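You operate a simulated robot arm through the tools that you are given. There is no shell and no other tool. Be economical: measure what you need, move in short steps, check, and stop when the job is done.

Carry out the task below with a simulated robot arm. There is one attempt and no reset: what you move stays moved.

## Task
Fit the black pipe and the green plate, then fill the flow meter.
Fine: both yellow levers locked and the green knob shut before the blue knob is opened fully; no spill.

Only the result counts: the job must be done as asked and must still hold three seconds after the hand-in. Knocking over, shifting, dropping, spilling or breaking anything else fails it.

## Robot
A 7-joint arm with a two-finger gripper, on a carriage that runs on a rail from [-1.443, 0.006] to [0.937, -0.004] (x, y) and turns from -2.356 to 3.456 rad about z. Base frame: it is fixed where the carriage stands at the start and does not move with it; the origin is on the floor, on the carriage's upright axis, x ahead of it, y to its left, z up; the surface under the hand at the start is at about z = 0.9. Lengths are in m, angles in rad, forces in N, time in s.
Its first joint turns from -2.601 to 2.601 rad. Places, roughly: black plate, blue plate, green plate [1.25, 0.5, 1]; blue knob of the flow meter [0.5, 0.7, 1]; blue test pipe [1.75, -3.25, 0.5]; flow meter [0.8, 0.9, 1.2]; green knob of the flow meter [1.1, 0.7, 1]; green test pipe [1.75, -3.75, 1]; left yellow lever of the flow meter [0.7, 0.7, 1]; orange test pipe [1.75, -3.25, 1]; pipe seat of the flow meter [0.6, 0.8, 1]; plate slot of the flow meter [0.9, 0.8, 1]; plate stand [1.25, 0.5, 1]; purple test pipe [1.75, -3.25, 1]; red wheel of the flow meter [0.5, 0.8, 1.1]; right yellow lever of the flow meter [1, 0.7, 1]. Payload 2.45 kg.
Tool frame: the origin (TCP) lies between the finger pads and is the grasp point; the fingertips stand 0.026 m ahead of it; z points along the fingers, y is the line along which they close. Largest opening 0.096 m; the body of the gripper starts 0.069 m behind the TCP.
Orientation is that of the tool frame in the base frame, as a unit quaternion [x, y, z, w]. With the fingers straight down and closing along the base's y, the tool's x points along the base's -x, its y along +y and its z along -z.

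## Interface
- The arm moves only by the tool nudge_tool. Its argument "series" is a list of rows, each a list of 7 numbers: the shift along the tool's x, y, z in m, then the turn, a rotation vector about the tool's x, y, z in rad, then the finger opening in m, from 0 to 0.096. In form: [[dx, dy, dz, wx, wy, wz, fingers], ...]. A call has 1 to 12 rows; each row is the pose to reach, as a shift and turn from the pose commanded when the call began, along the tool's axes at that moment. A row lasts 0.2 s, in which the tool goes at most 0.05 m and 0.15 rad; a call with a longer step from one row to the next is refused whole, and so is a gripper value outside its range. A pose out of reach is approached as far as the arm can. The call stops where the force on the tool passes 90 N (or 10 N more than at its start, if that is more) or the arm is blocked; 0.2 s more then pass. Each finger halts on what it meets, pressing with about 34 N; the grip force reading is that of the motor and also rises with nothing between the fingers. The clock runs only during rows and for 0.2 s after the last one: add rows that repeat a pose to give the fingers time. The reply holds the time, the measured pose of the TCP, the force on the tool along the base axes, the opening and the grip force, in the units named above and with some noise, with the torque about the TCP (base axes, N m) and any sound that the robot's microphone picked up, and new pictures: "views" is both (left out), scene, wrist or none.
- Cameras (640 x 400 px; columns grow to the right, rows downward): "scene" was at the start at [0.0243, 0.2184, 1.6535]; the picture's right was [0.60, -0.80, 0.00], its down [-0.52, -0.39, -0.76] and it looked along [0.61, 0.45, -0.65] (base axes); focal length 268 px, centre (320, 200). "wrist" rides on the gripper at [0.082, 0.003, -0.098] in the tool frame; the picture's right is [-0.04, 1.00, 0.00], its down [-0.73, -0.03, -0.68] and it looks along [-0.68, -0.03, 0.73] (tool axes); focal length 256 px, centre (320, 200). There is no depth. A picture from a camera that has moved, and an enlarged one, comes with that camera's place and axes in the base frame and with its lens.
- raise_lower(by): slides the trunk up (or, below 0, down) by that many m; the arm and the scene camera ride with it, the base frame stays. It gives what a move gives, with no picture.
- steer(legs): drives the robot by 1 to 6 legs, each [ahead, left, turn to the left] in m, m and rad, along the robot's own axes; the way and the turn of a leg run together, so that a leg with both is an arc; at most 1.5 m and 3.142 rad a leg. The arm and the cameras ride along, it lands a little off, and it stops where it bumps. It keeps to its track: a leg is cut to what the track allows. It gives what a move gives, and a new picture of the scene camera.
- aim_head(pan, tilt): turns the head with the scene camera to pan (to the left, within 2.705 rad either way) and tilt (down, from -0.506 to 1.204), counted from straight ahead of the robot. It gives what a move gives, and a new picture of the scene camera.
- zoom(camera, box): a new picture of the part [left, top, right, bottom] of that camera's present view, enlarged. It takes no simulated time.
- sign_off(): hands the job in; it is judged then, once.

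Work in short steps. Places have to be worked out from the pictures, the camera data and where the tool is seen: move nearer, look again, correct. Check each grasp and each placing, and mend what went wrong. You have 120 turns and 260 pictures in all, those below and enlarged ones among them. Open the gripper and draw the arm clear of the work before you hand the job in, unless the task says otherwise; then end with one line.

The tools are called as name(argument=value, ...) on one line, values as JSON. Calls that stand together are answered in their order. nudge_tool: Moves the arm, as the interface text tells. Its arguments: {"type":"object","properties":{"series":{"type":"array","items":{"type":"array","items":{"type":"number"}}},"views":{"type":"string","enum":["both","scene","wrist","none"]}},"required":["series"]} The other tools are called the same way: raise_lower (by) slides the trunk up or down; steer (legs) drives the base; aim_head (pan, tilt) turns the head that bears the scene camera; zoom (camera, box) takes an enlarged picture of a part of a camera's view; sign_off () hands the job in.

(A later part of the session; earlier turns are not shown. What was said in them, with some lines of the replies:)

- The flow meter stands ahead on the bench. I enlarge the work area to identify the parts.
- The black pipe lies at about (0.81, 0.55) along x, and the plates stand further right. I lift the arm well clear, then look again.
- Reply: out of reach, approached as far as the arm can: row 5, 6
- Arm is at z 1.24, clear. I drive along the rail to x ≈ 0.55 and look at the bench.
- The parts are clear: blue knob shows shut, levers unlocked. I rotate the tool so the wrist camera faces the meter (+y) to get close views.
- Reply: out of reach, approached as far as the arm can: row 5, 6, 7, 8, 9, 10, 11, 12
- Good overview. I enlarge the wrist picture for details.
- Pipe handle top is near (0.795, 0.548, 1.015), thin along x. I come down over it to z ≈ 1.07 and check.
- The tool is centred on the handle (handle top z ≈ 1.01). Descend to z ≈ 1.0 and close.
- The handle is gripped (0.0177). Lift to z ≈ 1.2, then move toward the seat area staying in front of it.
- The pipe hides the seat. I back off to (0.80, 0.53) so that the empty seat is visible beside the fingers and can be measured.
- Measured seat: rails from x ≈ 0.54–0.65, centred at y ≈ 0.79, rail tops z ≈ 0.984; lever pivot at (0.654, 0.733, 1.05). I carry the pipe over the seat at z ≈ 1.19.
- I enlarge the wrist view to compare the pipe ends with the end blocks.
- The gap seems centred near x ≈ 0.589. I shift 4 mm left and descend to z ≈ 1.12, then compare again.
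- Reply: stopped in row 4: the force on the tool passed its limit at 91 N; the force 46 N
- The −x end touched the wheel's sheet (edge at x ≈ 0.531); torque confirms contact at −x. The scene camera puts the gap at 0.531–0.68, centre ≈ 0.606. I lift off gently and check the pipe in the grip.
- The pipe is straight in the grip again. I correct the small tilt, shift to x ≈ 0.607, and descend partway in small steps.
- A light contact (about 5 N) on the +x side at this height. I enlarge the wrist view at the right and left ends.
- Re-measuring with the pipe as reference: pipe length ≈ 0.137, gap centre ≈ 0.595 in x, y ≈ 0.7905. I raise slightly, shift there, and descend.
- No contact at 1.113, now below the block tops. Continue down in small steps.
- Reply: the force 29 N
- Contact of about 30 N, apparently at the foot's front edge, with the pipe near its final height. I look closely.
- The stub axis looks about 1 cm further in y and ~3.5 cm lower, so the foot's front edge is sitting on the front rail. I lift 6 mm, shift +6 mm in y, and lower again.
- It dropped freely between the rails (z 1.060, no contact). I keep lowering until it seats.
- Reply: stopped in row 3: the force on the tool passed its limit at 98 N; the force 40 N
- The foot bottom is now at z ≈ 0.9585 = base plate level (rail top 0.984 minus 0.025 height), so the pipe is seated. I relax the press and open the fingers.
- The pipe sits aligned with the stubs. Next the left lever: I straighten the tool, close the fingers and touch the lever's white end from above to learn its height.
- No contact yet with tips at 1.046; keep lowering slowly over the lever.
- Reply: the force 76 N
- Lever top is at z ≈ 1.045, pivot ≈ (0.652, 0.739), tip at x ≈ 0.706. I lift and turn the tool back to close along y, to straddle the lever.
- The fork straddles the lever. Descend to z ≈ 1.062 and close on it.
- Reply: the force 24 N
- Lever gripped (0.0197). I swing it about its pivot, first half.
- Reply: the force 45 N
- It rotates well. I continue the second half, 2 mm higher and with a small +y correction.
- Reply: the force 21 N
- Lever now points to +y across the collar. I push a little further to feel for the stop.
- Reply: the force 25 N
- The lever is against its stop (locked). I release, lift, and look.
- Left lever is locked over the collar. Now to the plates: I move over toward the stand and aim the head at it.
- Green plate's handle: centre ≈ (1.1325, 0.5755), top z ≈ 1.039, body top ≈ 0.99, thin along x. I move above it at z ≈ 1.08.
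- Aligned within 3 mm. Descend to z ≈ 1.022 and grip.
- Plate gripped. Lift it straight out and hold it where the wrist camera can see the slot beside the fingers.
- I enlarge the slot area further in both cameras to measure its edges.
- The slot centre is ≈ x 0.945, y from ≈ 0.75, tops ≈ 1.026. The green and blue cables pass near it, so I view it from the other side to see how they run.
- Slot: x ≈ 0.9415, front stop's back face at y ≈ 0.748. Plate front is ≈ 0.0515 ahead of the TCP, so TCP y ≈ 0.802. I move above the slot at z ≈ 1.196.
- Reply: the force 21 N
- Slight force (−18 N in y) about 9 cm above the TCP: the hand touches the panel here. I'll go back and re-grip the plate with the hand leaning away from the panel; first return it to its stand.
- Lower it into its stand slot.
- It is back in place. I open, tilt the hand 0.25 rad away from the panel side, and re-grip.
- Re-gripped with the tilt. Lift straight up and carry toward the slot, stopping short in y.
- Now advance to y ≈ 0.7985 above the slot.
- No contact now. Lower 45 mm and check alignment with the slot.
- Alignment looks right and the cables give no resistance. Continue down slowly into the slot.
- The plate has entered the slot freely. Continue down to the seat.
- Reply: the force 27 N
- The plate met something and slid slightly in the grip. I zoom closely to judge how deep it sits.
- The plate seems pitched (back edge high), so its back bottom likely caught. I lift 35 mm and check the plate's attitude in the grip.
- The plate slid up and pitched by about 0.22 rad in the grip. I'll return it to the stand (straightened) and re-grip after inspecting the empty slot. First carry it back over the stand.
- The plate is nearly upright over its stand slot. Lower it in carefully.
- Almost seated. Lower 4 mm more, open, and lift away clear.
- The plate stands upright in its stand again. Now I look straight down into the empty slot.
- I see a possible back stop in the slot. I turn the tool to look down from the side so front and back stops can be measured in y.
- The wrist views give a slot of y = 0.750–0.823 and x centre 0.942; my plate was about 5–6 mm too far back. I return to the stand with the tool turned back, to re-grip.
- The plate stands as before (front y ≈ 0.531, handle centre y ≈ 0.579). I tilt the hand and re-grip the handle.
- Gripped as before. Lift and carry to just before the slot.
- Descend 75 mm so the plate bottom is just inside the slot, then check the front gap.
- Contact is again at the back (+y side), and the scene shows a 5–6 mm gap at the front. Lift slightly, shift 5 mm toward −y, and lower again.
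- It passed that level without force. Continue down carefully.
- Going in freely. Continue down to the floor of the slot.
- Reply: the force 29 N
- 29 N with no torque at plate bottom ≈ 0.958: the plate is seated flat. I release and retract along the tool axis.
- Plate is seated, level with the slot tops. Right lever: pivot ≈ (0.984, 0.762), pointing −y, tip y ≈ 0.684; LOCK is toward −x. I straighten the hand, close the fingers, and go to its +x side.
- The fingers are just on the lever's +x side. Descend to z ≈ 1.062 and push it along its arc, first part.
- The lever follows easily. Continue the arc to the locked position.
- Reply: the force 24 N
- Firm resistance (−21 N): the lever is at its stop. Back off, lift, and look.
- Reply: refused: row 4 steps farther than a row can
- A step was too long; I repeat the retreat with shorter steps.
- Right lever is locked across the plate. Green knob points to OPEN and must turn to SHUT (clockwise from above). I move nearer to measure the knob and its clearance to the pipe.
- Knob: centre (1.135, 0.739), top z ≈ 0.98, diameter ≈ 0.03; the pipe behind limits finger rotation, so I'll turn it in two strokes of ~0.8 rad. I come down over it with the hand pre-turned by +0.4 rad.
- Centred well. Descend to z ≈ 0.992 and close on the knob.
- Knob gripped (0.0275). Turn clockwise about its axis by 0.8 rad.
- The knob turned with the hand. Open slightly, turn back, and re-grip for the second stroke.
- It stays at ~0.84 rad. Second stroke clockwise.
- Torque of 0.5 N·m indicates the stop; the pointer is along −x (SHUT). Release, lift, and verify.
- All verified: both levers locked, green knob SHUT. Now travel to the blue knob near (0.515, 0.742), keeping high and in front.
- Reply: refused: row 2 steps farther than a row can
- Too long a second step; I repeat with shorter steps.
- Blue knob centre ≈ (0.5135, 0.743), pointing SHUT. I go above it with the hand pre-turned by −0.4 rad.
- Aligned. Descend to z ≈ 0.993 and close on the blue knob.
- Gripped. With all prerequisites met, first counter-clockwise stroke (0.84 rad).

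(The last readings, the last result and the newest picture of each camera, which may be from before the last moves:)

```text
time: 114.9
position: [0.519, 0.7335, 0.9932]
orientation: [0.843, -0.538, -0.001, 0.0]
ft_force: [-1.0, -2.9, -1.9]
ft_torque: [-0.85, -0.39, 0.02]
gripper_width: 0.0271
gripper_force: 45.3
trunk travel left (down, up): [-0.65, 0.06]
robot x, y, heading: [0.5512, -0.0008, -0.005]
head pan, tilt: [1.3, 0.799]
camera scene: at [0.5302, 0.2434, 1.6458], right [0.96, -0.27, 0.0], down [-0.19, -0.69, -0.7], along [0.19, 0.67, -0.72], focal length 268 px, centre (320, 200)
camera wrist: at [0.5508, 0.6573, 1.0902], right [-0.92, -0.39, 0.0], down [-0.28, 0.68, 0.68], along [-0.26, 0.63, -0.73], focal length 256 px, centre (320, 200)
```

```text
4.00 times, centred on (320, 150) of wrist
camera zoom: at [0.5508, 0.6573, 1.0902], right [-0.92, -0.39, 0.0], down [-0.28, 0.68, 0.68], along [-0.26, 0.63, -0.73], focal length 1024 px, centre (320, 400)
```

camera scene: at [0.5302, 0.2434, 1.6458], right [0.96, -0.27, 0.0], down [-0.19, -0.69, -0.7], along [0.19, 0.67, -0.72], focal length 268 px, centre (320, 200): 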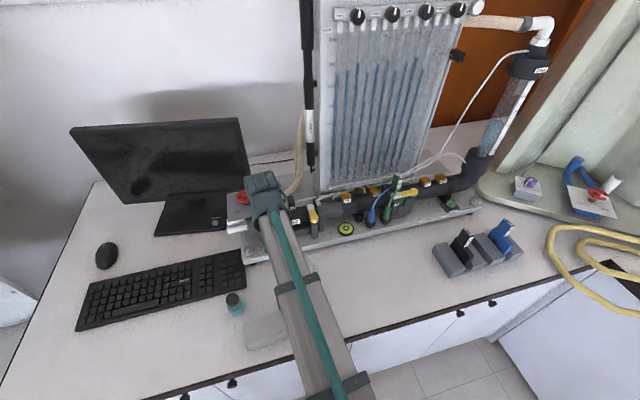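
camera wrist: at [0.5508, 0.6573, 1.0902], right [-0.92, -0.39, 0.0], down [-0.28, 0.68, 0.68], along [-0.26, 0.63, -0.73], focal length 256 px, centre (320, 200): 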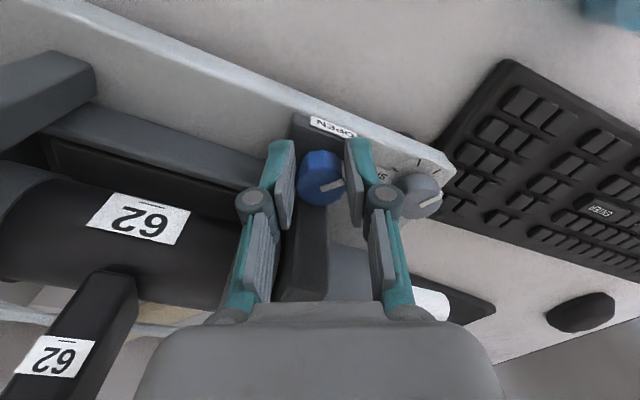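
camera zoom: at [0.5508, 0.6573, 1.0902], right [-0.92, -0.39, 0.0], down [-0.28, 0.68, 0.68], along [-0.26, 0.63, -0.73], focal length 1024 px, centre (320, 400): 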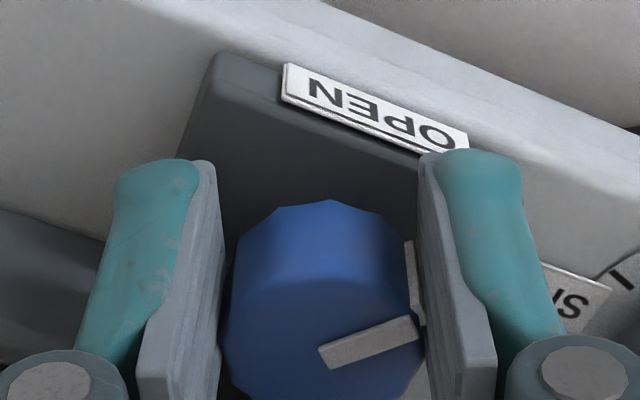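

Water is already rising in the tubes. Open slightly, turn back and re-grip for the second stroke.

nudge_tool(series=[[0, 0, 0, 0, 0, 0, 0.025], [0, 0, 0, 0, 0, 0, 0.037], [-0.0001, 0.0013, 0, 0, 0, 0.14, 0.037], [-0.0004, 0.0025, 0, 0, 0, 0.28, 0.037], [-0.0008, 0.0037, 0, 0, 0, 0.42, 0.037], [-0.0014, 0.0048, 0, 0, 0, 0.56, 0.037], [-0.0021, 0.0058, 0, 0, 0, 0.7, 0.037], [-0.003, 0.0067, 0, 0, 0, 0.84, 0.037], [-0.003, 0.0067, 0, 0, 0, 0.84, 0.02], [-0.003, 0.0067, 0, 0, 0, 0.84, 0.0], [-0.003, 0.0067, 0, 0, 0, 0.84, 0.0]], views="wrist")

zoom(camera="wrist", box=[240, 100, 400, 200])

```text
time: 117.3
position: [0.5128, 0.733, 0.9924]
orientation: [-0.55, 0.835, 0.001, -0.001]
ft_force: [1.9, -1.1, 0.6]
ft_torque: [0.05, -0.17, -0.03]
gripper_width: 0.0273
gripper_force: 44.9
trunk travel left (down, up): [-0.65, 0.06]
robot x, y, heading: [0.5514, 0.0015, -0.002]
head pan, tilt: [1.3, 0.799]
camera wrist: at [0.477, 0.6585, 1.0907], right [-0.9, 0.43, 0.0], down [0.32, 0.66, 0.68], along [0.29, 0.61, -0.73], focal length 256 px, centre (320, 200)
```

wrist: 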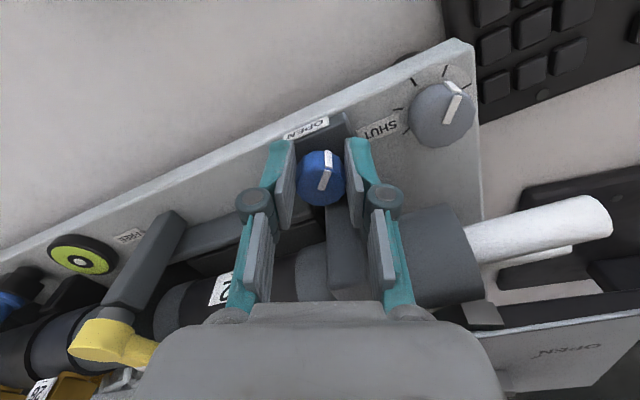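

```text
4.00 times, centred on (320, 150) of wrist
camera zoom: at [0.477, 0.6585, 1.0907], right [-0.9, 0.43, 0.0], down [0.32, 0.66, 0.68], along [0.29, 0.61, -0.73], focal length 1024 px, centre (320, 400)
```

zoom: 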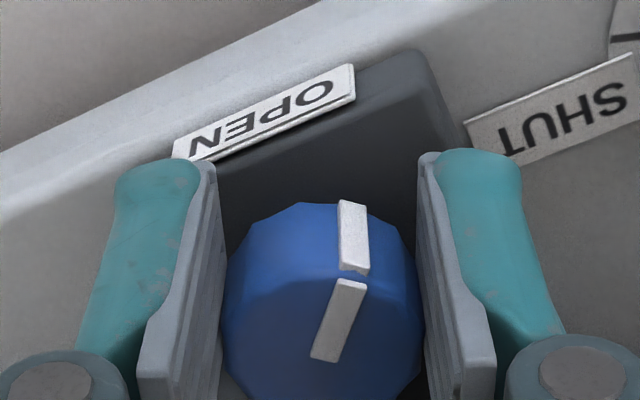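

Re-gripped. Second counter-clockwise stroke to the OPEN stop.

nudge_tool(series=[[-0.0001, -0.0013, 0, 0, 0, -0.14, 0.0], [-0.0004, -0.0025, 0, 0, 0, -0.28, 0.0], [-0.0008, -0.0037, 0, 0, 0, -0.42, 0.0], [-0.0014, -0.0048, 0, 0, 0, -0.56, 0.0], [-0.0021, -0.0058, 0, 0, 0, -0.7, 0.0], [-0.003, -0.0067, 0, 0, 0, -0.84, 0.0], [-0.003, -0.0067, 0, 0, 0, -0.84, 0.0]])

zoom(camera="wrist", box=[240, 100, 400, 200])

```text
time: 118.9
position: [0.519, 0.7335, 0.9927]
orientation: [0.843, -0.538, -0.002, 0.001]
ft_force: [-2.1, 0.4, 1.1]
ft_torque: [0.43, 0.22, -0.53]
gripper_width: 0.0277
gripper_force: 44.2
trunk travel left (down, up): [-0.65, 0.06]
robot x, y, heading: [0.5556, -0.0018, 0.001]
head pan, tilt: [1.3, 0.799]
camera scene: at [0.5302, 0.2434, 1.6458], right [0.96, -0.27, 0.0], down [-0.19, -0.69, -0.7], along [0.19, 0.67, -0.72], focal length 268 px, centre (320, 200)
camera wrist: at [0.5505, 0.6578, 1.0903], right [-0.92, -0.39, 0.0], down [-0.28, 0.68, 0.68], along [-0.27, 0.63, -0.73], focal length 256 px, centre (320, 200)
```

scene: 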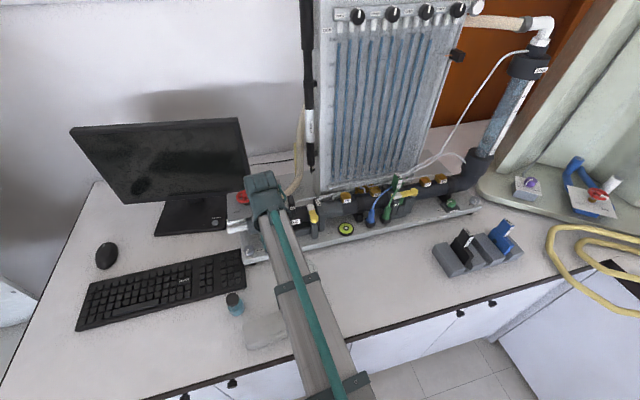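
wrist: 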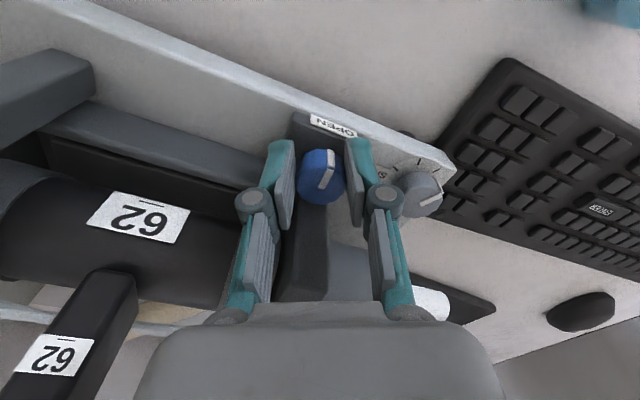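

```text
4.00 times, centred on (320, 150) of wrist
camera zoom: at [0.5505, 0.6578, 1.0903], right [-0.92, -0.39, 0.0], down [-0.28, 0.68, 0.68], along [-0.27, 0.63, -0.73], focal length 1024 px, centre (320, 400)
```

zoom: 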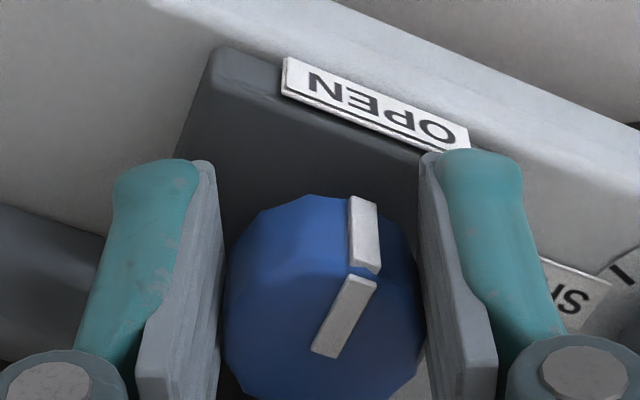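

Stop reached (−0.53 N·m), pointer at OPEN, and the tubes and column are filling. Release and draw the arm clear.

nudge_tool(series=[[0, 0, 0, 0, 0, 0, 0.025], [0, 0, 0, 0, 0, 0, 0.04], [0, 0, -0.03, 0, 0, 0, 0.045], [0.0, 0, -0.07, 0, 0, 0.14, 0.05], [0.01, 0, -0.11, 0, 0, 0.28, 0.06], [0.04, 0, -0.14, 0, 0, 0.4, 0.08], [0.07, 0, -0.17, 0, 0, 0.4, 0.09], [0.11, 0, -0.19, 0, 0, 0.4, 0.09], [0.13, 0, -0.2, 0, 0, 0.4, 0.09]])

zoom(camera="wrist", box=[220, 100, 460, 250])

zoom(camera="scene", box=[220, 160, 480, 322])

zoom(camera="scene", box=[300, 0, 560, 162])

```text
time: 120.9
position: [0.5737, 0.6148, 1.1911]
orientation: [0.719, -0.695, -0.002, 0.001]
ft_force: [-0.4, 0.4, -0.7]
ft_torque: [0.0, 0.01, -0.04]
gripper_width: 0.0902
gripper_force: 0.1
trunk travel left (down, up): [-0.65, 0.06]
robot x, y, heading: [0.5534, -0.0008, -0.002]
head pan, tilt: [1.3, 0.799]
camera scene: at [0.5305, 0.2431, 1.6459], right [0.96, -0.27, 0.0], down [-0.19, -0.69, -0.7], along [0.19, 0.67, -0.72], focal length 268 px, centre (320, 200)
camera wrist: at [0.5735, 0.5327, 1.29], right [-1.0, 0.01, 0.0], down [0.01, 0.73, 0.68], along [0.0, 0.68, -0.73], focal length 256 px, centre (320, 200)
```

scene: 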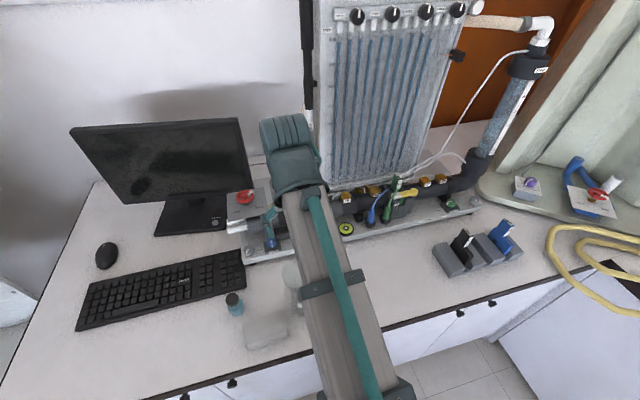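
wrist: 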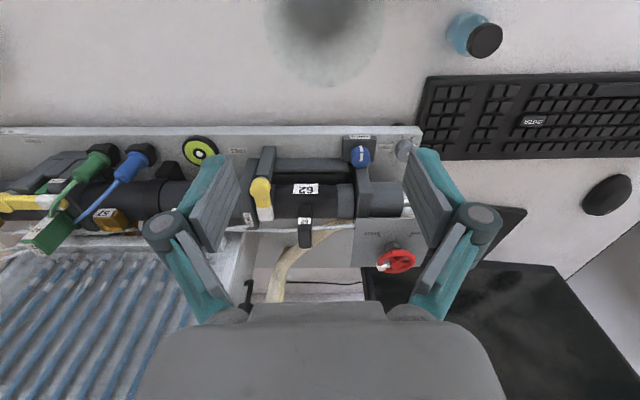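

```text
2.67 times, centred on (340, 175) of wrist
camera zoom: at [0.5735, 0.5327, 1.29], right [-1.0, 0.01, 0.0], down [0.01, 0.73, 0.68], along [0.0, 0.68, -0.73], focal length 683 px, centre (267, 267)
```

zoom: 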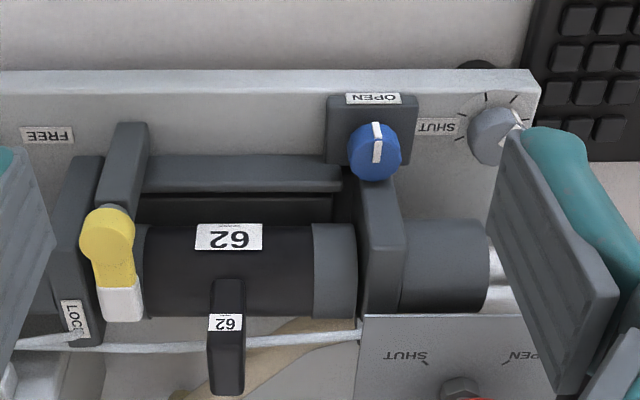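

```text
2.46 times, centred on (350, 241) of scene
camera zoom: at [0.5305, 0.2431, 1.6459], right [0.96, -0.27, 0.0], down [-0.19, -0.69, -0.7], along [0.19, 0.67, -0.72], focal length 661 px, centre (246, 99)
```

zoom: 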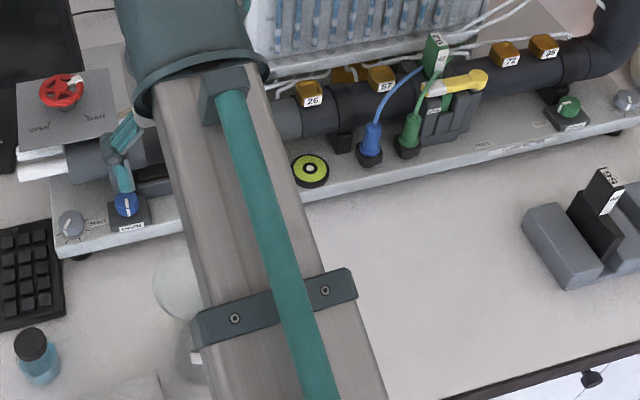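

```text
2.46 times, centred on (430, 81) of scene
camera zoom: at [0.5305, 0.2431, 1.6459], right [0.96, -0.27, 0.0], down [-0.19, -0.69, -0.7], along [0.19, 0.67, -0.72], focal length 661 px, centre (49, 493)
```

zoom: 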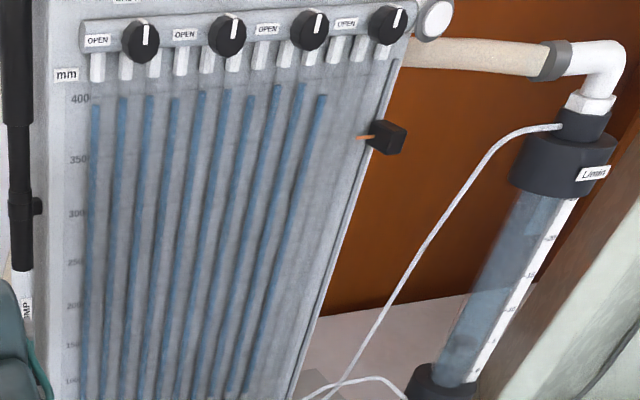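

The manometer tubes stand near 400 mm and the column is full; no leak is visible. I draw further back and check once more that it holds.

nudge_tool(series=[[0.02, 0, 0, 0, 0, 0, 0.09], [0.04, 0, 0, 0, 0, 0, 0.09], [0.04, 0, 0, 0, 0, 0, 0.09], [0.04, 0, 0, 0, 0, 0, 0.09], [0.04, 0, 0, 0, 0, 0, 0.09], [0.04, 0, 0, 0, 0, 0, 0.09], [0.04, 0, 0, 0, 0, 0, 0.09], [0.04, 0, 0, 0, 0, 0, 0.09], [0.04, 0, 0, 0, 0, 0, 0.09], [0.04, 0, 0, 0, 0, 0, 0.09]])

zoom(camera="scene", box=[300, 0, 560, 162])

```text
time: 123.1
position: [0.575, 0.5754, 1.192]
orientation: [0.719, -0.695, -0.001, 0.001]
ft_force: [-0.6, 0.4, -0.3]
ft_torque: [-0.01, 0.01, 0.02]
gripper_width: 0.09
gripper_force: 0.1
trunk travel left (down, up): [-0.65, 0.06]
robot x, y, heading: [0.5512, -0.0021, -0.001]
head pan, tilt: [1.3, 0.799]
camera scene: at [0.5305, 0.2434, 1.6458], right [0.96, -0.27, 0.0], down [-0.19, -0.69, -0.7], along [0.19, 0.67, -0.72], focal length 268 px, centre (320, 200)
camera wrist: at [0.5749, 0.4929, 1.29], right [-1.0, 0.01, 0.0], down [0.01, 0.73, 0.68], along [0.0, 0.68, -0.73], focal length 256 px, centre (320, 200)
```

scene: 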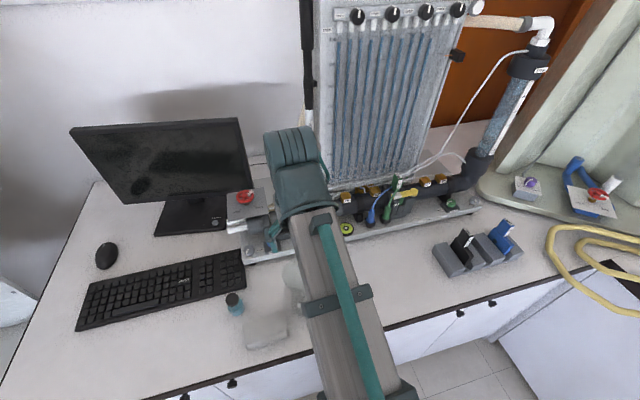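
wrist: 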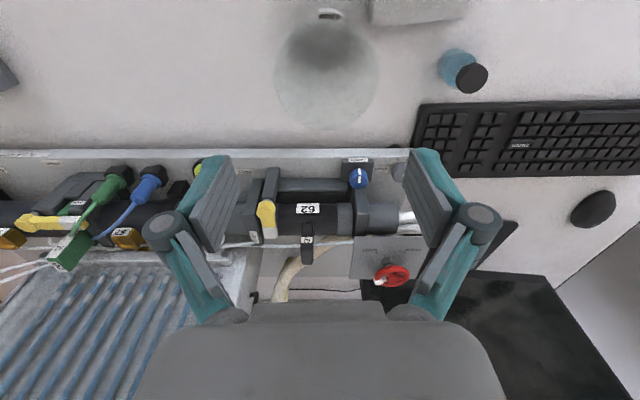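

```text
2.46 times, centred on (430, 81) of scene
camera zoom: at [0.5305, 0.2434, 1.6458], right [0.96, -0.27, 0.0], down [-0.19, -0.69, -0.7], along [0.19, 0.67, -0.72], focal length 661 px, centre (49, 493)
```

zoom: 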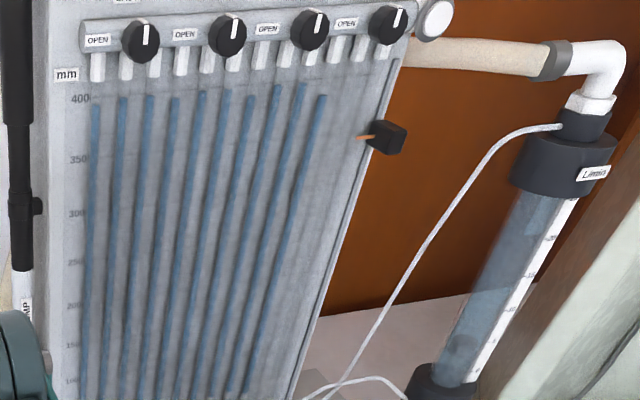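

The level is steady, nothing is spilled, and the arm is clear with the gripper open. I hand in.

sign_off()

```text
The job is handed in.
```

The black pipe and green plate are fitted. I locked both yellow levers and shut the green knob before opening the blue knob fully. The flow meter filled to about 400 mm, the level stayed steady, and I saw no spill.
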